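You operate a simulated robot arm through the tools that you are given. There is no shell and no other tool.

Carry out the task below with a simulated robot arm. There is one attempt and no reset: what you move stays moved.

TASK
Put the brass gear in the green gearbox and screw the cover on.
Fine: gear first, then the grey cover; run both thumb screws in until their rings show amber or green.

The check looks at the end state, three seconds after you hand in, the way a careful person would. Anything else that was tipped, shoved, dropped, spilled or broken makes it a failure. A push-on lid holds only when it is set on centred and level and pressed home; a screw cap is set on level and turned clockwise until tight.

THE ROBOT
A 7-joint arm with a fingered hand, fixed in place. Base frame: the origin is on the floor under the middle of its stand, x ahead of it, y to its left, z up. Readings come in mm, rad, newtons and seconds.
It reaches about 1085 mm from its shoulder. Its first joint turns from -2.897 to 2.897 rad. Payload 3.7 kg.
The tool frame sits at the grasp point between the pads (the TCP): z along the fingers, y along the line on which they close. The tips reach 25 mm beyond it. The gripper opens to 88 mm; its body begins 29 mm behind the TCP. The gripper is a hand of 5 fingers: y runs from the thumb to the fingers, the wrist lies at [-13, -106, -174] in the tool frame, and closing takes about 1.5 s.
Orientation is that of the tool frame in the base frame, as a unit quaternion [x, y, z, w]. With the fingers straight down and the wrist toward the robot, the tool's x, y and z point along [0, 1, 0], [1, 0, 0] and [0, 0, -1] of the base frame.

THE INTERFACE
- The arm moves only by the tool apply_moves. Its argument "increments" is one flat list of numbers, 6 for each row, row after row: the shift along the tool's x, y, z in units of 500 mm (1.0 is 500 mm), then the turn, a rotation vector about the tool's x, y, z in units of 60 degrees (1.0 is 60 degrees). In form: [x, y, z, rx, ry, rz, x, y, z, rx, ry, rz, ...]. A call has 1 to 20 rows; each row is the pose to reach, as a shift and turn from the pose commanded when the call began, along the tool's axes at that moment. "hand" is the finger opening in mm, from 0 to 88, set as the call begins (left out, the last holds). A call with a number of a shift or a turn outside -1 to 1 is refused whole. Rows are played at 5 a second. More than 50 mm and 0.15 rad between two rows, or a gripper value outside its range, and nothing of the call is played. A pose out of reach is approached as far as the arm can. The call stops where the force on the tool passes 90 N (or 10 N more than at its start, if that is more) or the arm is blocked; 0.2 s more then pass. Each finger travels about 108 mm/s and halts on what it meets, pressing with about 30 N; the grip force reading is that of the motor and also rises with nothing between the fingers. The clock runs only during rows and for 0.2 s after the last one: add rows that repeat a pose to give the fingers time. It gives the time, the measured TCP pose, the force on the tool (base axes), the opening and the grip force at its end, in the units of the frame above (readings bear some noise), with the torque about the TCP (base axes, N m) and any sound that the robot's microphone picked up, and new pictures: "show" is both (left out), scene, wrist or none.
- Cameras (640 x 400 px; columns grow to the right, rows downward): "scene" is fixed at [55.7, 497, 1584.9]; the picture's right is [0.03, -1.00, 0.00], its down [-0.69, -0.02, -0.73] and it looks along [0.73, 0.02, -0.69] (base axes); focal length 345 px, centre (320, 200). "wrist" rides on the gripper at [59, -79, -105] in the tool frame; the picture's right is [-0.73, 0.32, -0.61], its down [-0.62, -0.68, 0.38] and it looks along [-0.29, 0.66, 0.70] (tool axes); focal length 234 px, centre (320, 200). There is no depth. A picture from a camera that has moved, and an enlarged one, comes with that camera's place and axes in the base frame and with its lens. The place of the scene camera against the robot may be out by one fixed shift of up to 12 mm in any direction.
- curl_fingers(index, middle, ring, little, thumb_bend, thumb_turn): sets how far each is bent, from 0 (flat) to 1 (curled in); at 0.3 the hand is open as for a grip, at 0.7 the pads meet at the TCP. One left out holds its place. A second passes; each finger stops where it meets its share of the squeeze, and holds until it gets a number again. A gripper value or a shape takes the hand back. It gives what a move gives, with no picture; readings hold the bend of each and the force on index, middle, ring, little, thumb and palm. thumb_turn goes from beside the hand (0) to across from the fingers (1), as for a grip.
- preshape(shape): the hand has 5 fingers and takes this shape, open, in about a second: jaw (thumb against the fingers, like two jaws); tri (thumb and two fingers); tip (a fingertip pinch); poke (one finger out to press); point (the index stretched); flat (the hand flat); cup (the hand cupped); fist (a fist). The gripper value then closes the fingers along that shape, each until it touches; the sizes above hold for jaw. It gives what a move gives, with no picture.
- zoom(camera, box): a new picture of the part [left, top, right, bottom] of that camera's present view, enlarged. It takes no simulated time.
- sign_off(): hands the job in; it is judged then, once.

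Places have to be worked out from the pictures, the camera data and where the tool is seen. Open the gripper and draw the arm clear of the work before you hand the job in, unless the task says otherwise.

The tools are called as a command line: name --argument value ..., lists and objects as JSON in quotes. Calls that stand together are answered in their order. apply_moves: Moves the arm, as the interface text tells. Its arguments: {"type":"object","properties":{"increments":{"type":"array","items":{"type":"number"}},"hand":{"type":"number"},"show":{"type":"string","enum":["both","scene","wrist","none"]}},"required":["increments"]} The other tools are called the same way: preshape (shape) gives the hand a shape; curl_fingers (index, middle, ring, little, thumb_bend, thumb_turn) moves the fingers one by one; zoom (camera, box) takes an enlarged picture of a part of a camera's view; sign_off () hands the job in.

At the start:

```text
time_s: 0.0
position: [513.5, 195.6, 1192.7]
orientation: [0.707, 0.707, 0.0, 0.0]
force: [-0.2, -0.3, 0.1]
wrist_torque: [0.03, 0.0, 0.03]
opening: 87.6
gripper_force: 0.1
shape: jaw
bend: [0.3, 0.3, 0.3, 0.3, 0.3, 0.98]
finger forces: [0.0, 0.1, 0.1, 0.0, 0.0, 0.1]
```

scene: 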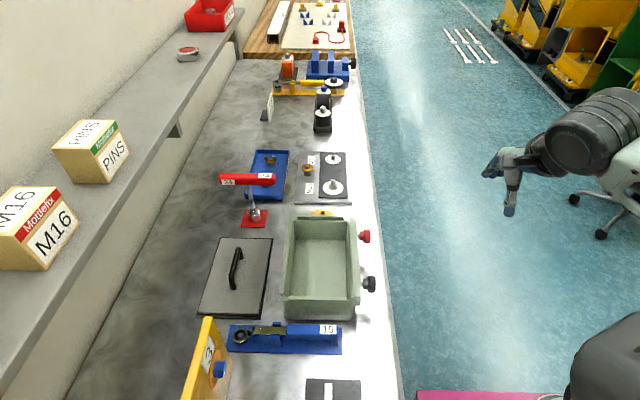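
wrist: 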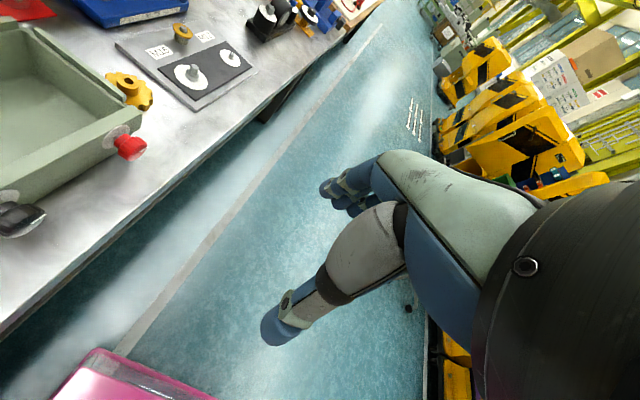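

I see a bench with a green box (gearbox), a grey plate with a handle (cover) and small brass parts. I'll zoom in to identify everything before I move.

zoom --camera "scene" --box '[180, 200, 400, 340]'

zoom --camera "scene" --box '[220, 130, 380, 230]'

zoom --camera "scene" --box '[180, 300, 400, 400]'

zoom --camera "scene" --box '[230, 40, 380, 140]'

zoom --camera "wrist" --box '[0, 0, 320, 250]'

```text
2.86 times, centred on (290, 270) of scene
camera zoom: at [55.7, 497.0, 1584.9], right [0.03, -1.0, 0.0], down [-0.69, -0.02, -0.73], along [0.73, 0.02, -0.69], focal length 986 px, centre (406, 0)
```

zoom: 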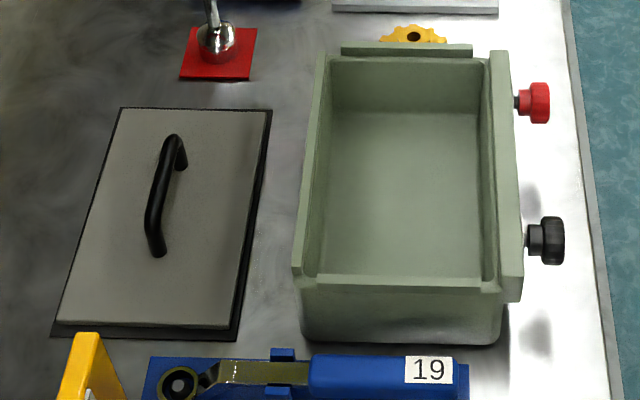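

```text
4.00 times, centred on (300, 180) of scene
camera zoom: at [55.7, 497.0, 1584.9], right [0.03, -1.0, 0.0], down [-0.69, -0.02, -0.73], along [0.73, 0.02, -0.69], focal length 1380 px, centre (400, 280)
```

zoom: 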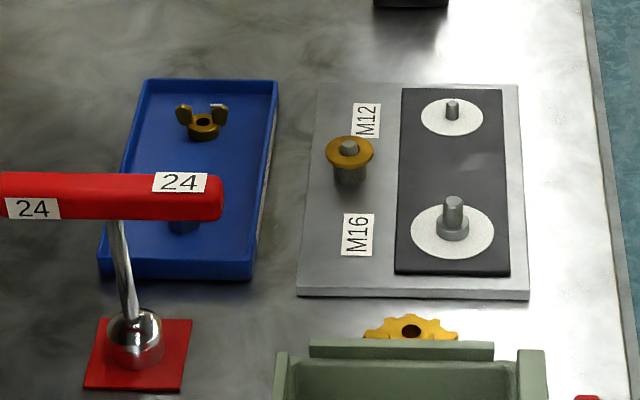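

```text
2.91 times, centred on (290, 350) of scene
camera zoom: at [55.7, 497.0, 1584.9], right [0.03, -1.0, 0.0], down [-0.69, -0.02, -0.73], along [0.73, 0.02, -0.69], focal length 1003 px, centre (407, -236)
```

zoom: 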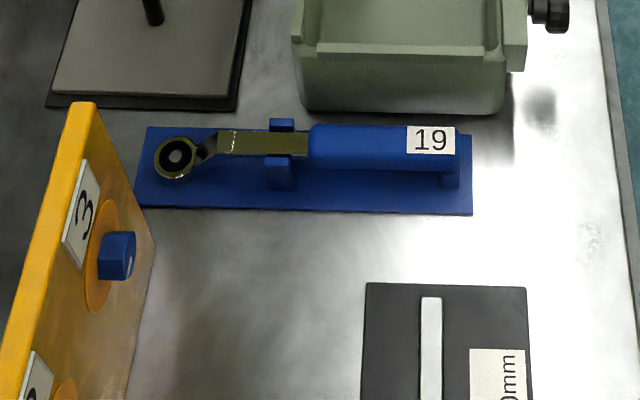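

```text
4.00 times, centred on (305, 90) of scene
camera zoom: at [55.7, 497.0, 1584.9], right [0.03, -1.0, 0.0], down [-0.69, -0.02, -0.73], along [0.73, 0.02, -0.69], focal length 1380 px, centre (380, 640)
```

zoom: 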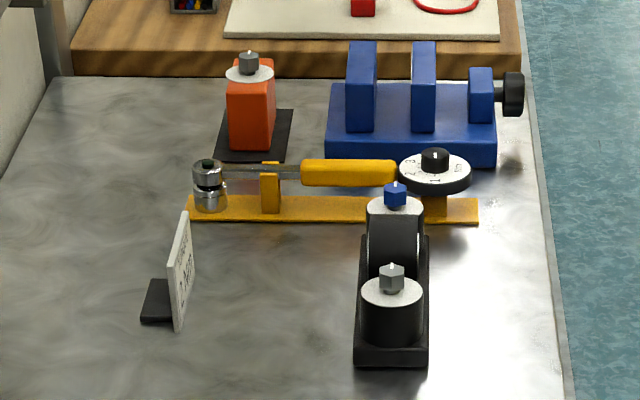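

```text
1.60 times, centred on (160, 125) of wrist
camera zoom: at [433.9, 253.0, 1298.1], right [0.32, -0.73, 0.61], down [-0.68, -0.62, -0.38], along [0.66, -0.29, -0.7], focal length 375 px, centre (576, 320)
```

zoom: 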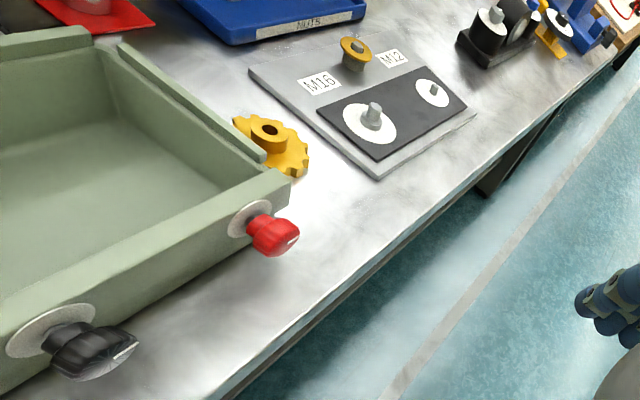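

The gear lies flat at about [737, 508] on the bench (z≈848), behind the gearbox, whose rim is at z≈954 with x from 416 to 660 and y from 420 to 590. The two thumb screws are on the −y side. I'll start turning the hand so that the wrist is on the robot's side (tool y → +y).

apply_moves --increments '[0, 0, 0, 0, 0, -0.125, 0, 0, 0, 0, 0, -0.25, 0, 0, 0, 0, 0, -0.375, 0, 0, 0, 0, 0, -0.5, 0, 0, 0, 0, 0, -0.625, 0, 0, 0, 0, 0, -0.75, 0, 0, 0, 0, 0, -0.875, 0, 0, 0, 0, 0, -1.0]' --show "wrist"

```text
time_s: 1.8
position: [514.2, 195.8, 1192.4]
orientation: [0.259, 0.966, 0.0, 0.0]
force: [-0.5, 0.3, -0.5]
wrist_torque: [-0.01, 0.0, 0.01]
opening: 87.7
gripper_force: 0.0
shape: jaw
bend: [0.3, 0.3, 0.3, 0.3, 0.3, 0.98]
finger forces: [0.1, 0.1, 0.0, 0.0, 0.0, 0.0]
camera wrist: at [422.5, 155.1, 1297.8], right [0.79, -0.08, 0.61], down [0.2, -0.9, -0.38], along [0.58, 0.42, -0.7], focal length 234 px, centre (320, 200)
```

wrist: 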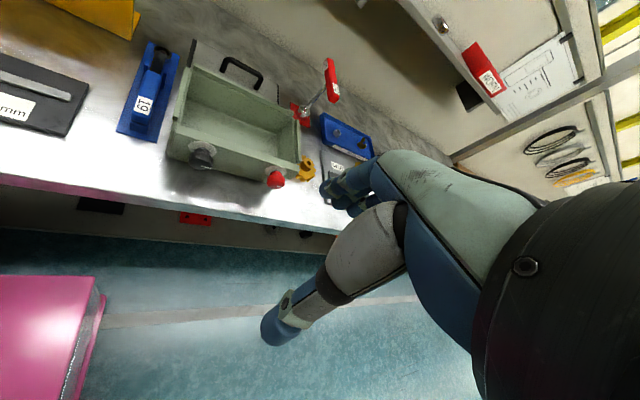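

The turn works as expected. I'll finish it (another 30°) while I move towards the bench for a closer look.

apply_moves --increments '[0, 0.09, 0, 0, 0, -0.125, 0, 0.18, 0, 0, 0, -0.25, 0, 0.27, 0, 0, 0, -0.375, -0.006, 0.35, 0, 0, 0, -0.5]' --show "both"

```text
time_s: 2.8
position: [603.5, 343.5, 1193.5]
orientation: [0.0, 1.0, 0.001, 0.0]
force: [0.2, -1.0, 0.8]
wrist_torque: [0.06, -0.04, -0.03]
opening: 87.7
gripper_force: 0.1
shape: jaw
bend: [0.3, 0.3, 0.3, 0.3, 0.3, 0.98]
finger forces: [0.1, 0.0, 0.0, 0.0, 0.0, 0.0]
camera wrist: at [542.3, 264.4, 1298.5], right [0.72, 0.32, 0.61], down [0.62, -0.68, -0.38], along [0.29, 0.66, -0.69], focal length 234 px, centre (320, 200)
```

scene: 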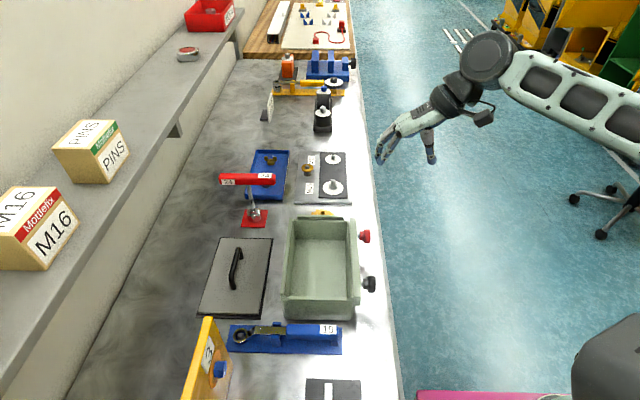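
wrist: 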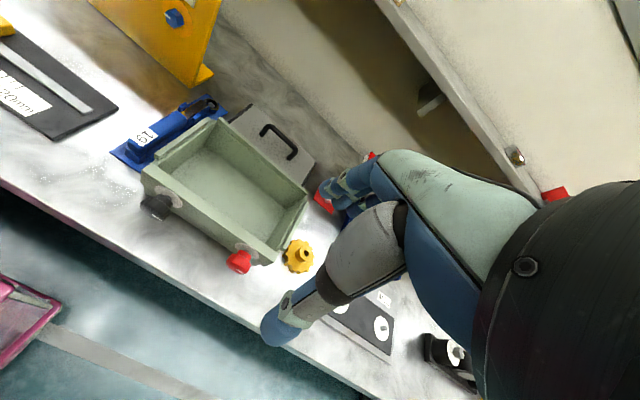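

Good view of the gearbox, gear and cover. I'll zoom in on each in the wrist view.

zoom --camera "wrist" --box '[120, 100, 330, 280]'

zoom --camera "wrist" --box '[220, 200, 340, 290]'

```text
2.22 times, centred on (225, 190) of wrist
camera zoom: at [542.3, 264.4, 1298.5], right [0.72, 0.32, 0.61], down [0.62, -0.68, -0.38], along [0.29, 0.66, -0.69], focal length 520 px, centre (531, 222)
```

zoom: 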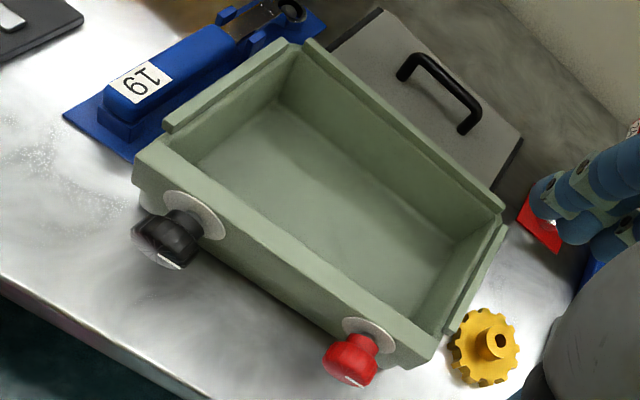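

```text
4.44 times, centred on (280, 245) of wrist
camera zoom: at [542.3, 264.4, 1298.5], right [0.72, 0.32, 0.61], down [0.62, -0.68, -0.38], along [0.29, 0.66, -0.69], focal length 1041 px, centre (498, 0)
```

zoom: 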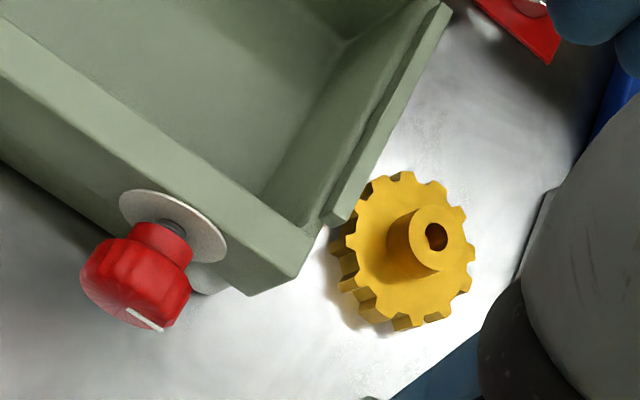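

The hub top centre works out at about [738, 509, 888] from this view too, so the estimate is consistent. I'll move over the gear, staying high, and check the clearance to the red item "24".

apply_moves --increments '[-0.05, 0.06, 0.03, 0, 0, 0, -0.1, 0.12, 0.06, 0, 0, 0, -0.16, 0.18, 0.09, 0, 0, 0, -0.21, 0.24, 0.12, 0, 0, 0, -0.269, 0.3, 0.16, 0, 0, 0, -0.269, 0.331, 0.2, 0, 0, 0]' --show "both"

preshape --shape "tri"

zoom --camera "wrist" --box '[100, 60, 500, 360]'

zoom --camera "scene" --box '[200, 90, 420, 260]'

```text
time_s: 4.2
position: [737.0, 509.6, 1093.4]
orientation: [0.001, 1.0, 0.0, 0.0]
force: [0.6, -0.8, 0.4]
wrist_torque: [0.01, -0.01, -0.02]
opening: 87.8
gripper_force: 0.0
shape: jaw
bend: [0.3, 0.3, 0.3, 0.3, 0.3, 0.98]
finger forces: [0.1, 0.0, 0.0, 0.0, 0.0, 0.0]
camera wrist: at [677.4, 429.9, 1198.1], right [0.73, 0.32, 0.61], down [0.62, -0.68, -0.38], along [0.29, 0.66, -0.7], focal length 234 px, centre (320, 200)
```

scene: 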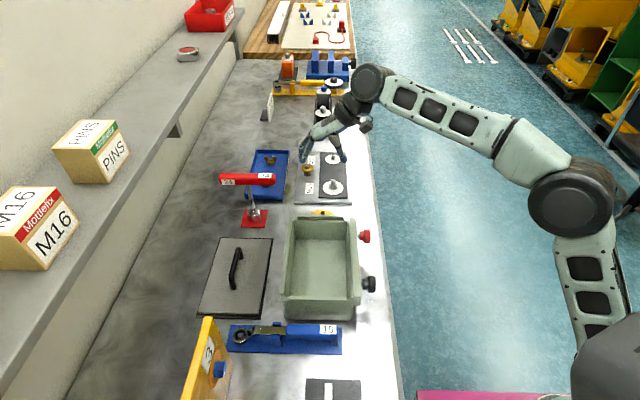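
wrist: 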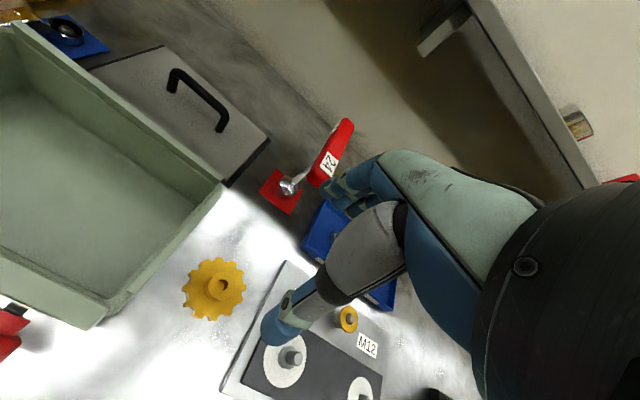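

```text
time_s: 5.1
position: [737.2, 509.4, 1092.7]
orientation: [-0.001, 1.0, 0.0, 0.0]
force: [-0.5, 0.2, 0.1]
wrist_torque: [0.03, 0.02, 0.01]
opening: 87.4
gripper_force: 0.1
shape: tri
bend: [0.3, 0.3, 0.99, 0.99, 0.3, 0.98]
finger forces: [0.0, 0.0, 0.0, 0.1, 0.0, 0.0]
```

```text
1.33 times, centred on (300, 210) of wrist
camera zoom: at [677.4, 430.0, 1198.0], right [0.73, 0.32, 0.61], down [0.62, -0.68, -0.38], along [0.29, 0.66, -0.7], focal length 312 px, centre (347, 187)
```

zoom: 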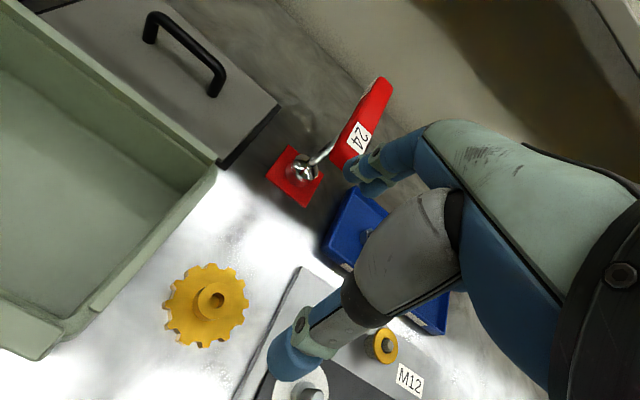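

```text
2.35 times, centred on (310, 175) of scene
camera zoom: at [55.7, 497.0, 1584.9], right [0.03, -1.0, 0.0], down [-0.69, -0.02, -0.73], along [0.73, 0.02, -0.69], focal length 812 px, centre (344, 259)
```

zoom: 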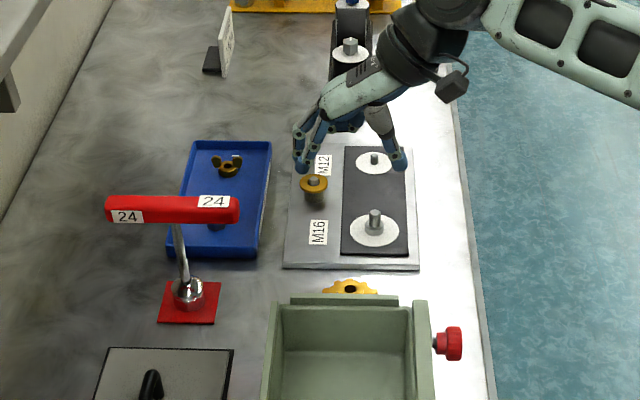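

The red bar of "24" starts at about y=634 and z≈1003, so there is about 50 mm of clearance. I'll look more closely at the fingertips in the tri shape to see where the pinch centre sits.

zoom --camera "wrist" --box '[230, 130, 430, 350]'

zoom --camera "scene" --box '[280, 100, 390, 220]'

```text
1.82 times, centred on (330, 240) of wrist
camera zoom: at [677.4, 430.0, 1198.0], right [0.73, 0.32, 0.61], down [0.62, -0.68, -0.38], along [0.29, 0.66, -0.7], focal length 426 px, centre (302, 127)
```

zoom: 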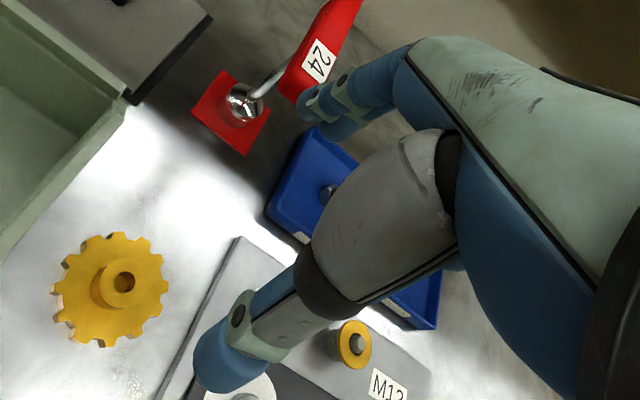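

```text
3.33 times, centred on (335, 160) of scene
camera zoom: at [55.7, 497.0, 1584.9], right [0.03, -1.0, 0.0], down [-0.69, -0.02, -0.73], along [0.73, 0.02, -0.69], focal length 1150 px, centre (270, 333)
```

zoom: 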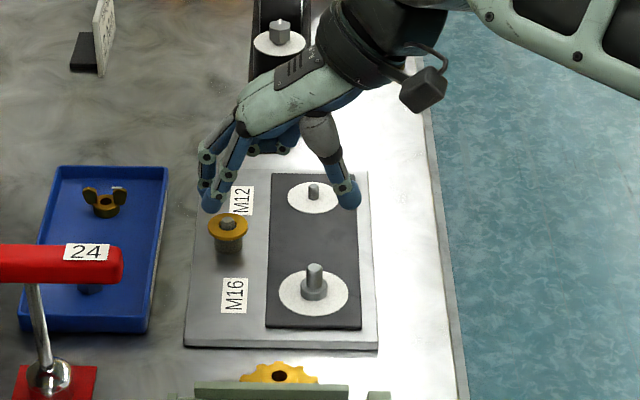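

The index and middle fingers straddle the tool axis, with the thumb opposite. I'll close to about 32 mm in free air to see where the tips end up.

apply_moves --increments '[0, 0, 0, 0, 0, 0, 0, 0, 0, 0, 0, 0, 0, 0, 0, 0, 0, 0, 0, 0, 0, 0, 0, 0]' --hand 32 --show "none"

zoom --camera "wrist" --box '[230, 130, 430, 350]'

zoom --camera "scene" --box '[280, 100, 390, 220]'

```text
time_s: 6.1
position: [737.1, 510.4, 1093.1]
orientation: [0.0, 1.0, 0.0, 0.0]
force: [-0.1, 0.3, 0.4]
wrist_torque: [0.0, -0.01, 0.04]
opening: 32.3
gripper_force: 0.0
shape: tri
bend: [0.74, 0.5, 0.99, 0.99, 0.73, 1.0]
finger forces: [0.0, 0.1, 0.0, 0.0, 0.1, 0.0]
```

```text
1.82 times, centred on (330, 240) of wrist
camera zoom: at [677.4, 430.1, 1197.8], right [0.73, 0.32, 0.61], down [0.62, -0.68, -0.38], along [0.29, 0.66, -0.7], focal length 426 px, centre (302, 127)
```

zoom: 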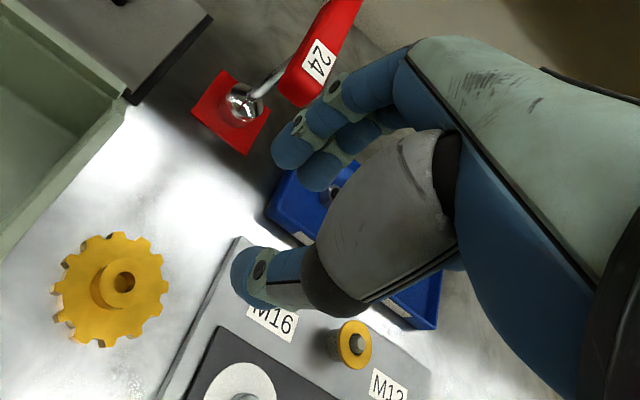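

```text
3.33 times, centred on (335, 160) of scene
camera zoom: at [55.7, 497.0, 1584.9], right [0.03, -1.0, 0.0], down [-0.69, -0.02, -0.73], along [0.73, 0.02, -0.69], focal length 1150 px, centre (270, 333)
```

zoom: 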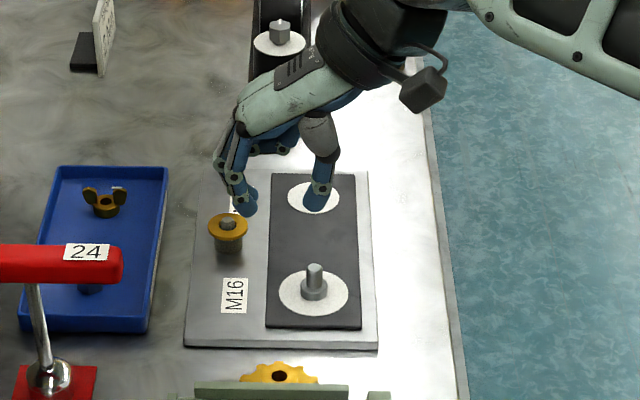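

The tips meet symmetrically about the TCP, about 27 mm beyond it. I'll reopen and descend over the hub to TCP z≈915, with tips near hub-top level, then re-check the alignment.

apply_moves --increments '[0, 0, 0.07, 0, 0, 0, 0, 0, 0.14, 0, 0, 0, 0, 0, 0.21, 0, 0, 0, 0, 0, 0.28, 0, 0, 0, 0, 0, 0.32, 0, 0, 0, 0, 0, 0.345, 0, 0, 0, 0, 0, 0.355, 0, 0, 0]' --hand 80 --show "both"

zoom --camera "wrist" --box '[200, 100, 420, 360]'

zoom --camera "scene" --box '[260, 150, 390, 250]'

```text
time_s: 7.7
position: [739.4, 511.1, 914.7]
orientation: [0.001, 1.0, 0.0, 0.001]
force: [0.5, -0.3, 0.3]
wrist_torque: [-0.02, -0.01, 0.03]
opening: 79.6
gripper_force: 0.1
shape: tri
bend: [0.29, 0.32, 0.99, 0.99, 0.32, 0.98]
finger forces: [0.1, 0.0, 0.1, 0.0, 0.0, 0.0]
camera wrist: at [679.4, 430.9, 1020.0], right [0.73, 0.32, 0.61], down [0.62, -0.68, -0.38], along [0.29, 0.66, -0.7], focal length 234 px, centre (320, 200)
```

scene: 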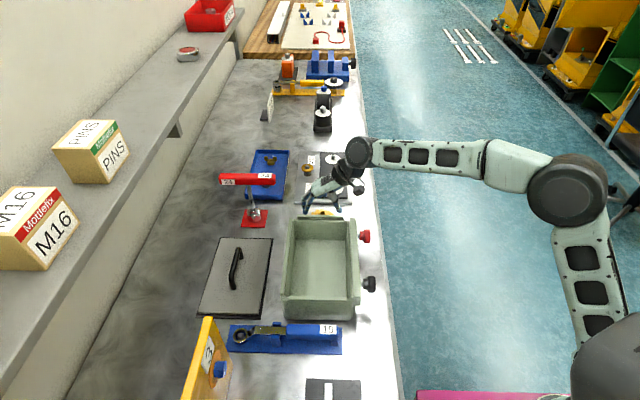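
wrist: 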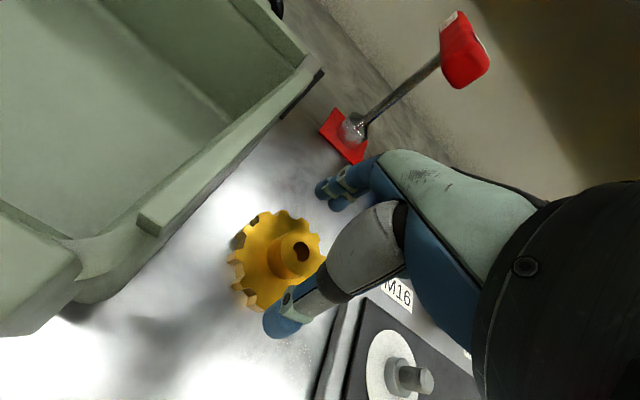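

```text
1.54 times, centred on (310, 230) of wrist
camera zoom: at [679.4, 430.9, 1020.0], right [0.73, 0.32, 0.61], down [0.62, -0.68, -0.38], along [0.29, 0.66, -0.7], focal length 360 px, centre (335, 154)
```

zoom: 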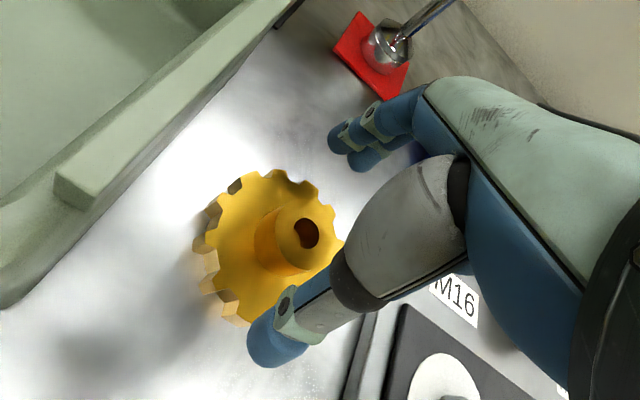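

```text
4.00 times, centred on (325, 200) of scene
camera zoom: at [55.7, 497.0, 1584.9], right [0.03, -1.0, 0.0], down [-0.69, -0.02, -0.73], along [0.73, 0.02, -0.69], focal length 1380 px, centre (300, 200)
```

zoom: 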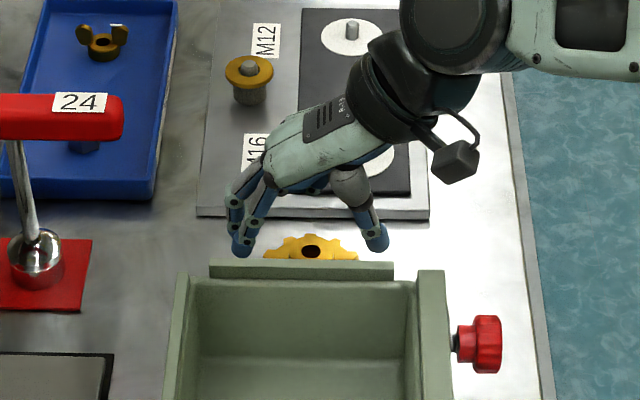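

The hub is about 2 mm in −x and 3 mm in −y from the tool axis. I'll correct that and lower so the tips straddle the hub just above the gear's toothed plate.

apply_moves --increments '[0.003, -0.005, 0.01, 0, 0, 0, 0.003, -0.005, 0.022, 0, 0, 0, 0.003, -0.005, 0.033, 0, 0, 0, 0.003, -0.005, 0.033, 0, 0, 0]' --show "wrist"

zoom --camera "wrist" --box '[200, 130, 400, 350]'

zoom --camera "scene" --box '[270, 170, 370, 240]'

```text
time_s: 8.7
position: [737.2, 509.0, 899.1]
orientation: [0.0, 1.0, 0.0, 0.001]
force: [0.0, 0.2, -0.1]
wrist_torque: [0.0, 0.04, 0.01]
opening: 79.9
gripper_force: 0.2
shape: tri
bend: [0.29, 0.32, 0.99, 0.99, 0.32, 0.98]
finger forces: [0.1, 0.0, 0.0, 0.0, 0.0, 0.1]
camera wrist: at [677.5, 428.4, 1003.9], right [0.73, 0.32, 0.61], down [0.62, -0.68, -0.38], along [0.29, 0.66, -0.7], focal length 234 px, centre (320, 200)
```

wrist: 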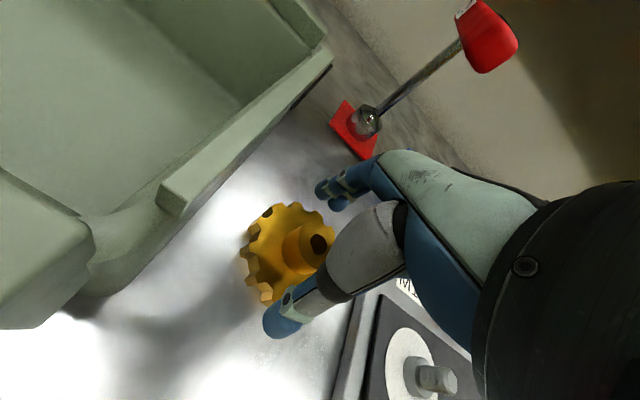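

```text
1.82 times, centred on (300, 240) of wrist
camera zoom: at [677.5, 428.4, 1003.9], right [0.73, 0.32, 0.61], down [0.62, -0.68, -0.38], along [0.29, 0.66, -0.7], focal length 426 px, centre (356, 127)
```

zoom: 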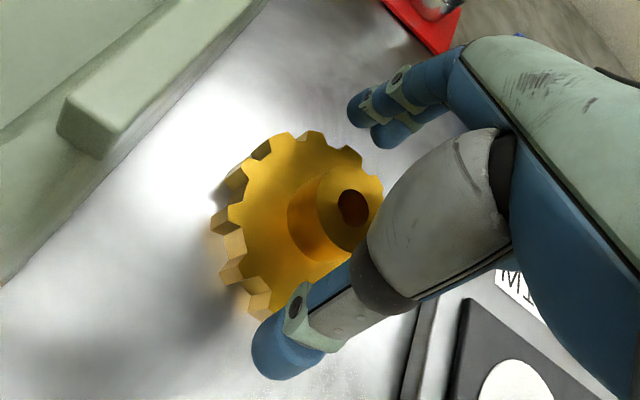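

```text
5.71 times, centred on (320, 205) of scene
camera zoom: at [55.7, 497.0, 1584.9], right [0.03, -1.0, 0.0], down [-0.69, -0.02, -0.73], along [0.73, 0.02, -0.69], focal length 1971 px, centre (320, 171)
```

zoom: 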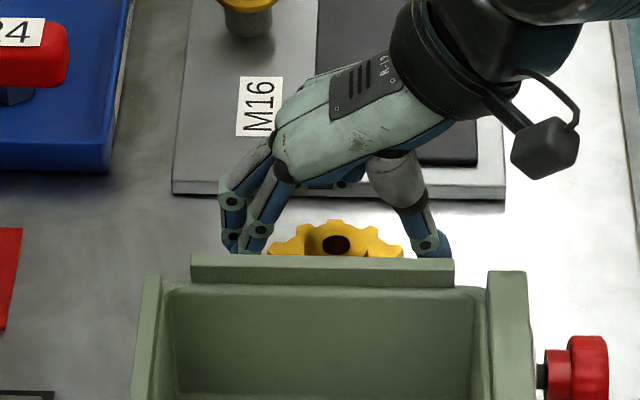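

The fingers straddle the hub evenly. I'll close the tri grip on it.

apply_moves --increments '[0, 0, 0, 0, 0, 0, 0, 0, 0, 0, 0, 0, 0, 0, 0, 0, 0, 0, 0, 0, 0, 0, 0, 0, 0, 0, 0, 0, 0, 0, 0, 0, 0, 0, 0, 0, 0, 0, 0, 0, 0, 0, 0, 0, 0, 0, 0, 0]' --hand 5 --show "wrist"

zoom --camera "wrist" --box '[200, 130, 400, 350]'

zoom --camera "scene" --box '[270, 170, 370, 240]'

```text
time_s: 10.5
position: [737.2, 507.8, 900.0]
orientation: [0.0, 1.0, -0.001, 0.001]
force: [0.5, -0.4, 0.7]
wrist_torque: [-0.01, 0.01, -0.01]
opening: 23.9
gripper_force: 29.5
shape: tri
bend: [0.74, 0.53, 1.0, 1.0, 0.75, 1.0]
finger forces: [11.3, 14.4, 0.0, 0.0, 25.5, 0.1]
camera wrist: at [677.6, 428.4, 1003.9], right [0.73, 0.32, 0.61], down [0.62, -0.68, -0.38], along [0.29, 0.66, -0.7], focal length 234 px, centre (320, 200)
```

wrist: 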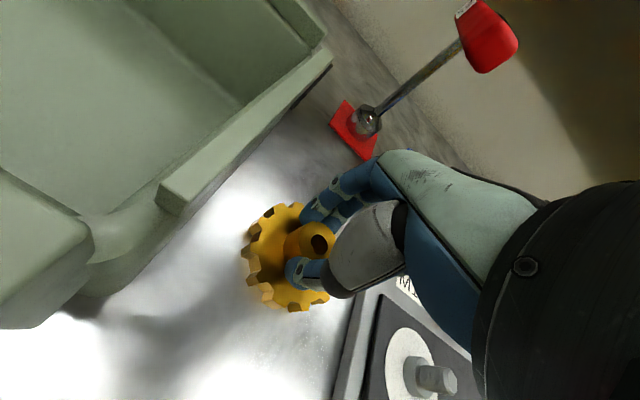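

```text
1.82 times, centred on (300, 240) of wrist
camera zoom: at [677.6, 428.4, 1003.9], right [0.73, 0.32, 0.61], down [0.62, -0.68, -0.38], along [0.29, 0.66, -0.7], focal length 426 px, centre (356, 127)
```

zoom: 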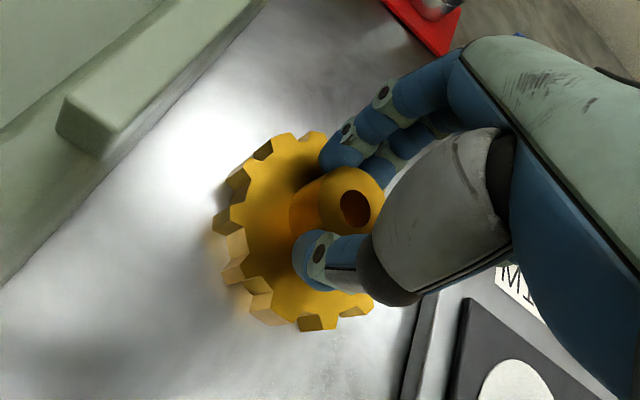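

```text
5.71 times, centred on (320, 205) of scene
camera zoom: at [55.7, 497.0, 1584.9], right [0.03, -1.0, 0.0], down [-0.69, -0.02, -0.73], along [0.73, 0.02, -0.69], focal length 1971 px, centre (320, 171)
```

zoom: 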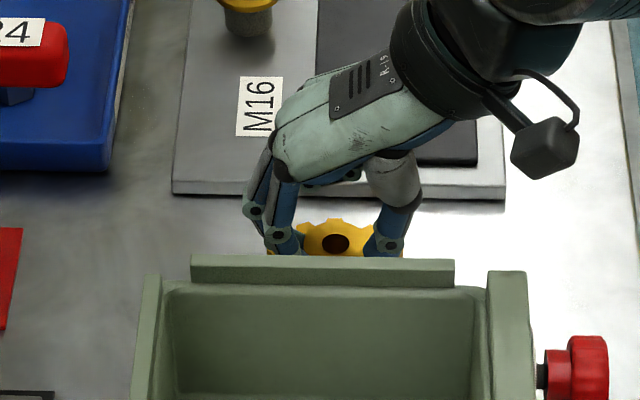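

The grip is firm (29.5 N, with both fingers and the thumb loaded). I'll lift straight up 150 mm and check the hold.

apply_moves --increments '[0, 0, -0.03, 0, 0, 0, 0, 0, -0.08, 0, 0, 0, 0, 0, -0.15, 0, 0, 0, 0, 0, -0.22, 0, 0, 0, 0, 0, -0.3, 0, 0, 0]' --show "both"

zoom --camera "wrist" --box '[160, 100, 400, 350]'

zoom --camera "scene" --box '[260, 130, 380, 240]'

```text
time_s: 11.7
position: [737.9, 508.0, 1049.0]
orientation: [0.002, 1.0, -0.001, 0.0]
force: [-0.8, -0.5, -2.7]
wrist_torque: [-0.01, 0.06, 0.04]
opening: 23.8
gripper_force: 29.8
shape: tri
bend: [0.74, 0.53, 1.0, 1.0, 0.75, 1.0]
finger forces: [11.2, 14.5, 0.0, 0.0, 25.6, 0.0]
camera wrist: at [678.4, 428.1, 1154.0], right [0.73, 0.32, 0.61], down [0.62, -0.68, -0.38], along [0.29, 0.66, -0.7], focal length 234 px, centre (320, 200)
```

scene: 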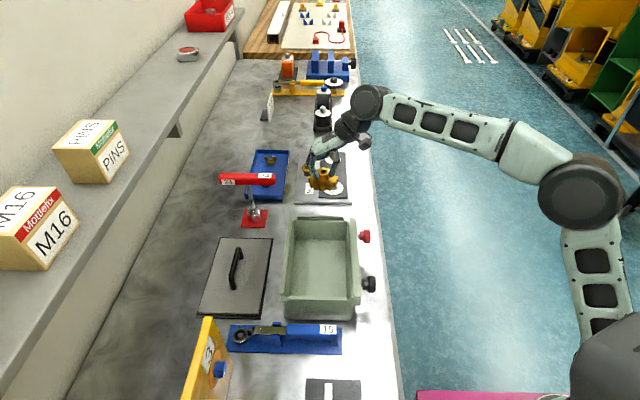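
wrist: 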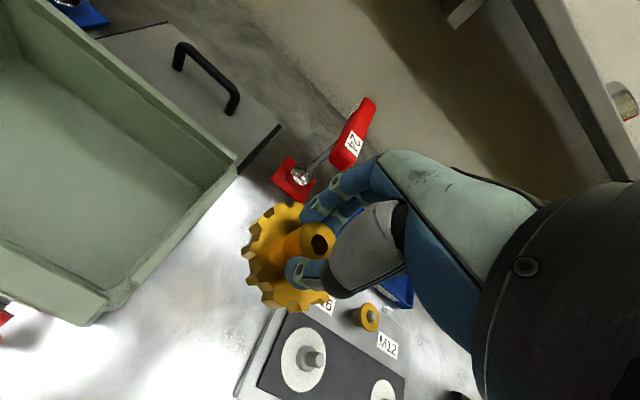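

```text
1.60 times, centred on (280, 225) of wrist
camera zoom: at [678.4, 428.1, 1154.0], right [0.73, 0.32, 0.61], down [0.62, -0.68, -0.38], along [0.29, 0.66, -0.7], focal length 375 px, centre (384, 160)
```

zoom: 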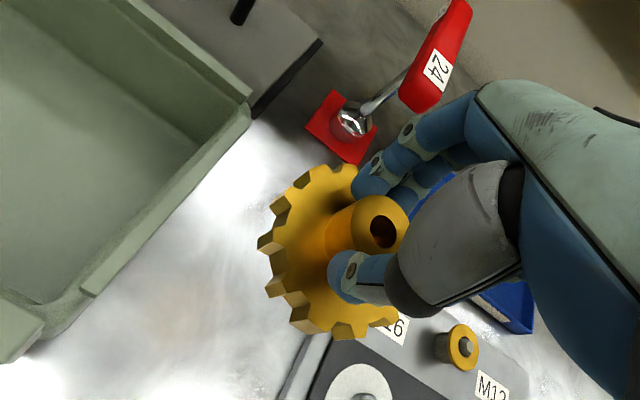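

```text
3.64 times, centred on (320, 185) of scene
camera zoom: at [55.7, 497.0, 1584.9], right [0.03, -1.0, 0.0], down [-0.69, -0.02, -0.73], along [0.73, 0.02, -0.69], focal length 1254 px, centre (320, 254)
```

zoom: 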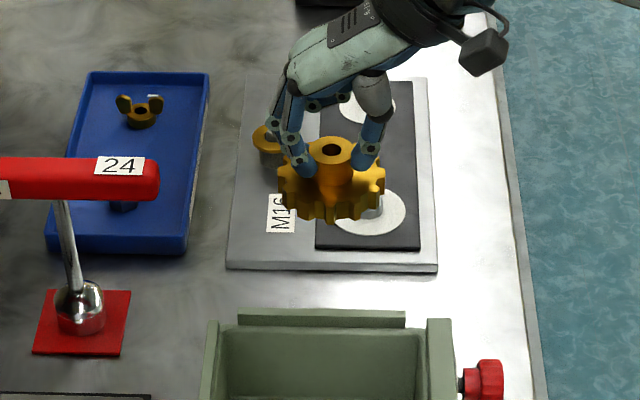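

The gear is held level. I'll carry it in −x to above the middle of the gearbox, with the gear bottom about 40 mm above the rim.

apply_moves --increments '[0.06, 0, 0, 0, 0, 0, 0.13, 0, 0, 0, 0, 0, 0.2, 0, 0, 0, 0, 0, 0.27, 0, 0, 0, 0, 0, 0.34, 0, 0, 0, 0, 0, 0.4, 0, 0, 0, 0, 0, 0.4, 0, 0, 0, 0, 0]' --show "both"

zoom --camera "wrist" --box '[100, 80, 420, 380]'

zoom --camera "scene" --box '[260, 180, 400, 340]'

```text
time_s: 13.3
position: [537.0, 507.6, 1047.0]
orientation: [0.001, 1.0, 0.0, 0.0]
force: [0.0, 0.1, -3.8]
wrist_torque: [0.04, 0.06, 0.03]
opening: 23.7
gripper_force: 30.5
shape: tri
bend: [0.74, 0.53, 1.0, 1.0, 0.75, 1.0]
finger forces: [11.3, 14.7, 0.0, 0.0, 25.5, 0.0]
camera wrist: at [476.9, 428.1, 1153.4], right [0.73, 0.32, 0.61], down [0.62, -0.68, -0.38], along [0.29, 0.66, -0.7], focal length 234 px, centre (320, 200)
```

scene: 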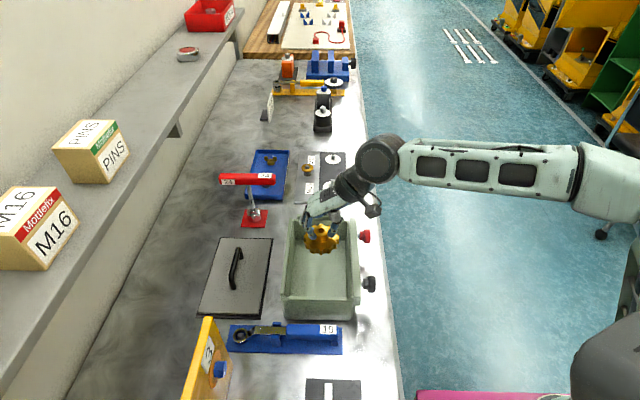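
wrist: 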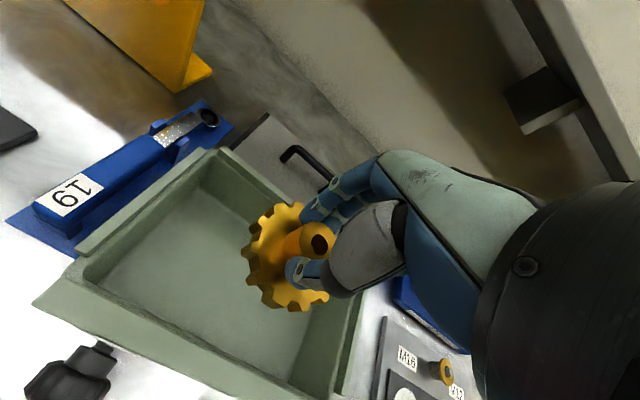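

```text
1.33 times, centred on (260, 230) of wrist
camera zoom: at [476.9, 428.1, 1153.4], right [0.73, 0.32, 0.61], down [0.62, -0.68, -0.38], along [0.29, 0.66, -0.7], focal length 312 px, centre (400, 160)
```

zoom: 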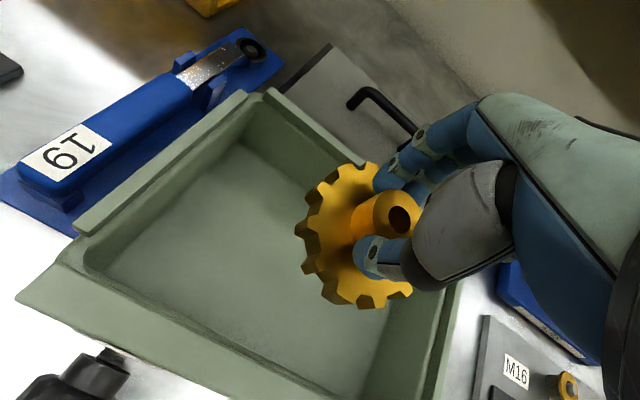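

```text
2.50 times, centred on (330, 260) of scene
camera zoom: at [55.7, 497.0, 1584.9], right [0.03, -1.0, 0.0], down [-0.69, -0.02, -0.73], along [0.73, 0.02, -0.69], focal length 862 px, centre (295, 50)
```

zoom: 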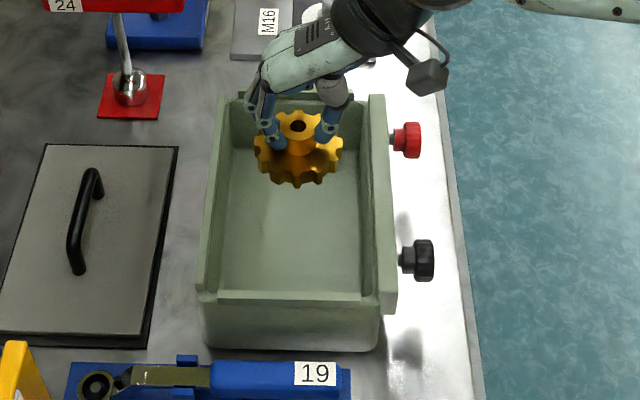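

The gear is above the box interior (y≈443–568, x≈440–645). I'll shift 8 mm to −y so the finger knuckles clear the far wall, and descend into the box.

apply_moves --increments '[0, -0.016, 0, 0, 0, 0, 0, -0.016, 0.06, 0, 0, 0, 0, -0.016, 0.12, 0, 0, 0, 0, -0.016, 0.18, 0, 0, 0, 0, -0.016, 0.23, 0, 0, 0, 0, -0.016, 0.244, 0, 0, 0]' --show "both"

zoom --camera "wrist" --box '[100, 80, 420, 380]'

zoom --camera "scene" --box '[270, 190, 390, 320]'

```text
time_s: 14.7
position: [539.3, 500.3, 926.8]
orientation: [-0.001, 1.0, 0.001, -0.001]
force: [0.6, 0.2, -4.1]
wrist_torque: [0.0, 0.03, 0.02]
opening: 23.9
gripper_force: 29.6
shape: tri
bend: [0.74, 0.53, 1.0, 1.0, 0.75, 1.0]
finger forces: [11.3, 14.6, 0.1, 0.1, 25.6, 0.0]
camera wrist: at [477.7, 420.6, 1031.8], right [0.73, 0.32, 0.61], down [0.62, -0.68, -0.38], along [0.29, 0.66, -0.7], focal length 234 px, centre (320, 200)
```

scene: 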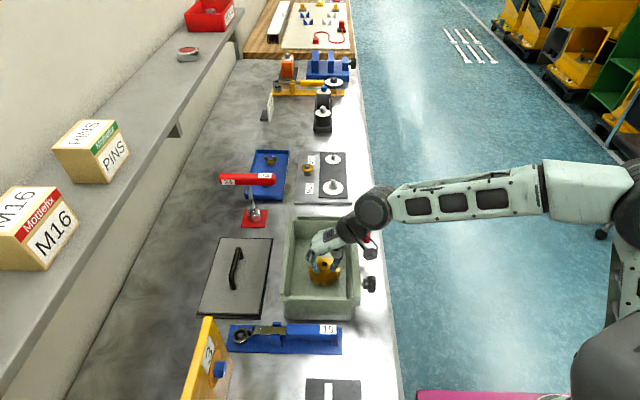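
wrist: 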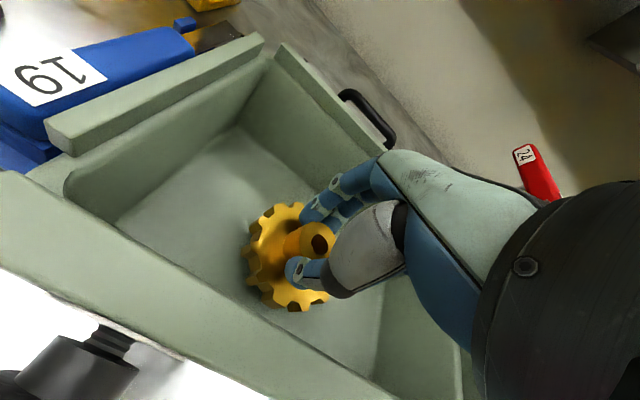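

```text
1.33 times, centred on (260, 230) of wrist
camera zoom: at [477.7, 420.6, 1031.8], right [0.73, 0.32, 0.61], down [0.62, -0.68, -0.38], along [0.29, 0.66, -0.7], focal length 312 px, centre (400, 160)
```

zoom: 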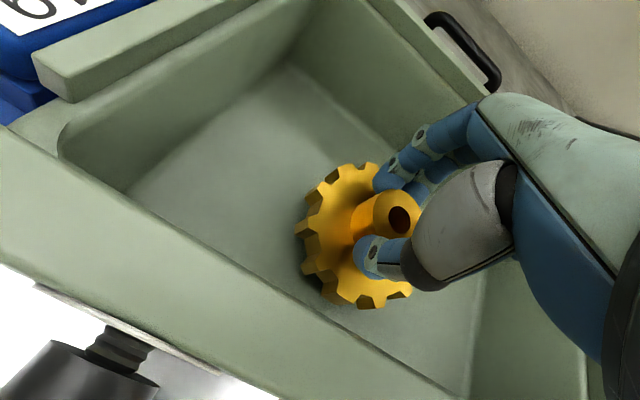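

```text
3.08 times, centred on (330, 255) of scene
camera zoom: at [55.7, 497.0, 1584.9], right [0.03, -1.0, 0.0], down [-0.69, -0.02, -0.73], along [0.73, 0.02, -0.69], focal length 1061 px, centre (289, 31)
```

zoom: 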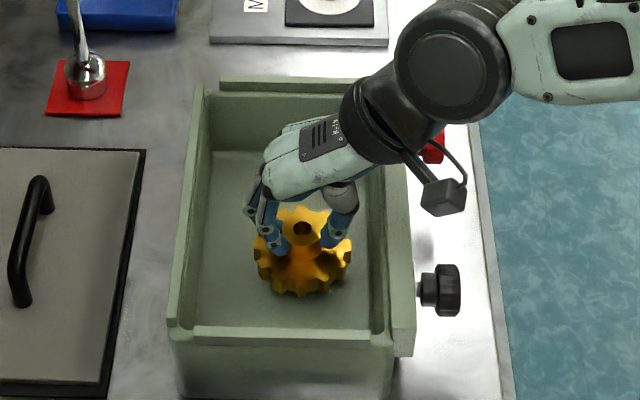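

The gear is inside and close to the floor. I'll lower in small steps and watch the vertical force for contact.

apply_moves --increments '[0, 0, 0.006, 0, 0, 0, 0, 0, 0.012, 0, 0, 0, 0, 0, 0.018, 0, 0, 0]' --show "none"

```text
time_s: 15.5
position: [536.1, 499.7, 917.7]
orientation: [0.001, 1.0, 0.001, -0.001]
force: [0.2, -0.2, -3.2]
wrist_torque: [-0.03, 0.02, 0.01]
opening: 23.8
gripper_force: 29.7
shape: tri
bend: [0.74, 0.53, 1.0, 1.0, 0.75, 1.0]
finger forces: [11.4, 14.7, 0.0, 0.0, 25.4, 0.1]
```

No contact yet (force z is still just the gear's weight). I'll continue down in 2 mm steps.

apply_moves --increments '[0, 0, 0.004, 0, 0, 0, 0, 0, 0.008, 0, 0, 0]' --show "none"

zoom --camera "wrist" --box '[160, 150, 400, 350]'

```text
time_s: 16.1
position: [536.3, 500.8, 912.7]
orientation: [0.001, 1.0, 0.001, 0.0]
force: [-0.4, 0.1, -3.0]
wrist_torque: [-0.04, -0.01, 0.03]
opening: 23.8
gripper_force: 29.9
shape: tri
bend: [0.74, 0.53, 1.0, 1.0, 0.75, 1.0]
finger forces: [11.3, 14.7, 0.0, 0.0, 25.5, 0.0]
```

```text
2.00 times, centred on (280, 250) of wrist
camera zoom: at [477.4, 420.6, 1019.0], right [0.73, 0.32, 0.61], down [0.62, -0.68, -0.38], along [0.29, 0.66, -0.7], focal length 468 px, centre (400, 100)
```

zoom: 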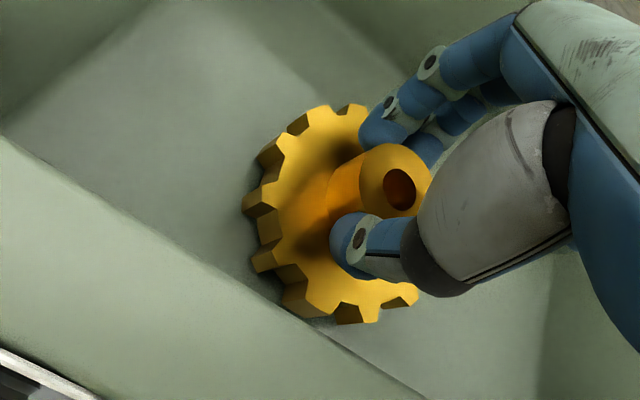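

Still hanging free, with TCP near 913. I'll continue in small steps.

apply_moves --increments '[0, 0, 0.003, 0, 0, 0, 0, 0, 0.006, 0, 0, 0]' --show "none"

```text
time_s: 16.7
position: [537.7, 500.2, 910.6]
orientation: [0.0, 1.0, -0.001, 0.0]
force: [0.6, -0.4, -3.2]
wrist_torque: [-0.01, 0.0, 0.01]
opening: 23.8
gripper_force: 30.2
shape: tri
bend: [0.74, 0.53, 1.0, 1.0, 0.75, 1.0]
finger forces: [11.3, 14.8, 0.0, 0.0, 25.5, 0.1]
```

The force is unchanged, so I'll go down another 3 mm.

apply_moves --increments '[0, 0, 0.003, 0, 0, 0, 0, 0, 0.006, 0, 0, 0]' --show "none"

```text
time_s: 17.3
position: [536.6, 499.7, 908.6]
orientation: [0.0, 1.0, 0.001, 0.001]
force: [0.2, -1.2, 3.9]
wrist_torque: [0.03, 0.03, -0.02]
opening: 23.8
gripper_force: 30.5
shape: tri
bend: [0.74, 0.53, 1.0, 1.0, 0.75, 1.0]
finger forces: [11.8, 14.7, 0.0, 0.0, 26.6, 0.1]
```

Force z went from −3.2 to +3.9 N, so the gear is resting on the box floor. I'll release gently to about 46 mm.

apply_moves --increments '[0, 0, 0, 0, 0, 0, 0, 0, 0, 0, 0, 0, 0, 0, 0, 0, 0, 0, 0, 0, 0, 0, 0, 0]' --hand 46 --show "wrist"

zoom --camera "wrist" --box '[160, 150, 400, 350]'

zoom --camera "scene" --box '[270, 190, 390, 320]'

```text
time_s: 18.3
position: [537.5, 499.9, 907.4]
orientation: [0.0, 1.0, 0.0, 0.0]
force: [-0.1, 0.3, -0.4]
wrist_torque: [-0.03, 0.03, 0.0]
opening: 45.4
gripper_force: 0.1
shape: tri
bend: [0.74, 0.44, 0.99, 0.99, 0.69, 1.0]
finger forces: [0.0, 0.1, 0.0, 0.1, 0.0, 0.0]
camera wrist: at [477.4, 420.4, 1013.2], right [0.73, 0.32, 0.61], down [0.62, -0.68, -0.38], along [0.29, 0.66, -0.7], focal length 234 px, centre (320, 200)
```

wrist: 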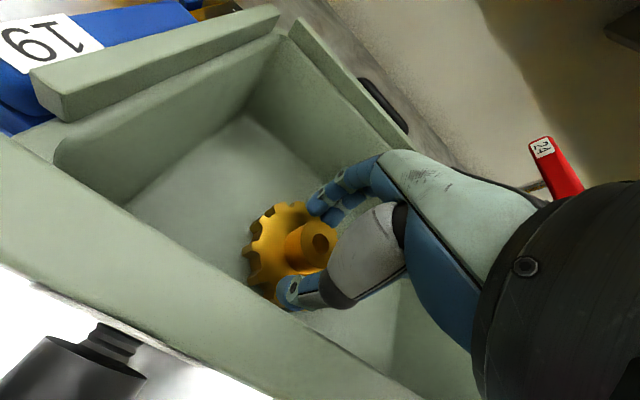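

```text
2.00 times, centred on (280, 250) of wrist
camera zoom: at [477.4, 420.4, 1013.2], right [0.73, 0.32, 0.61], down [0.62, -0.68, -0.38], along [0.29, 0.66, -0.7], focal length 468 px, centre (400, 100)
```

zoom: 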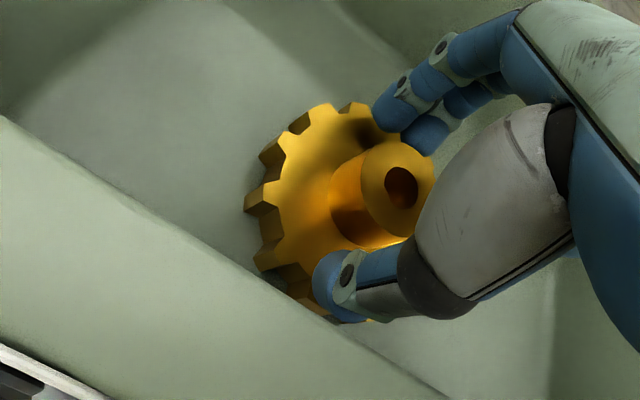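

```text
3.08 times, centred on (330, 255) of scene
camera zoom: at [55.7, 497.0, 1584.9], right [0.03, -1.0, 0.0], down [-0.69, -0.02, -0.73], along [0.73, 0.02, -0.69], focal length 1061 px, centre (289, 31)
```

zoom: 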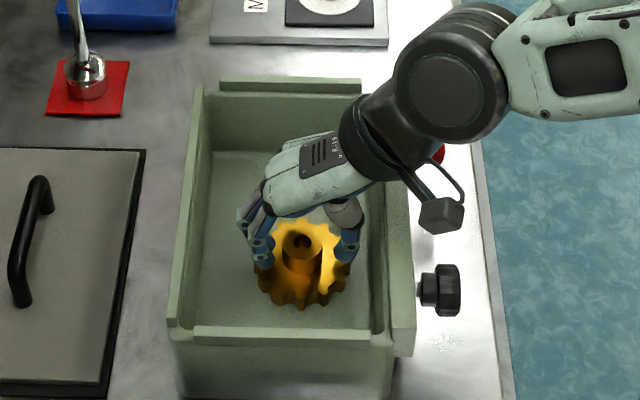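

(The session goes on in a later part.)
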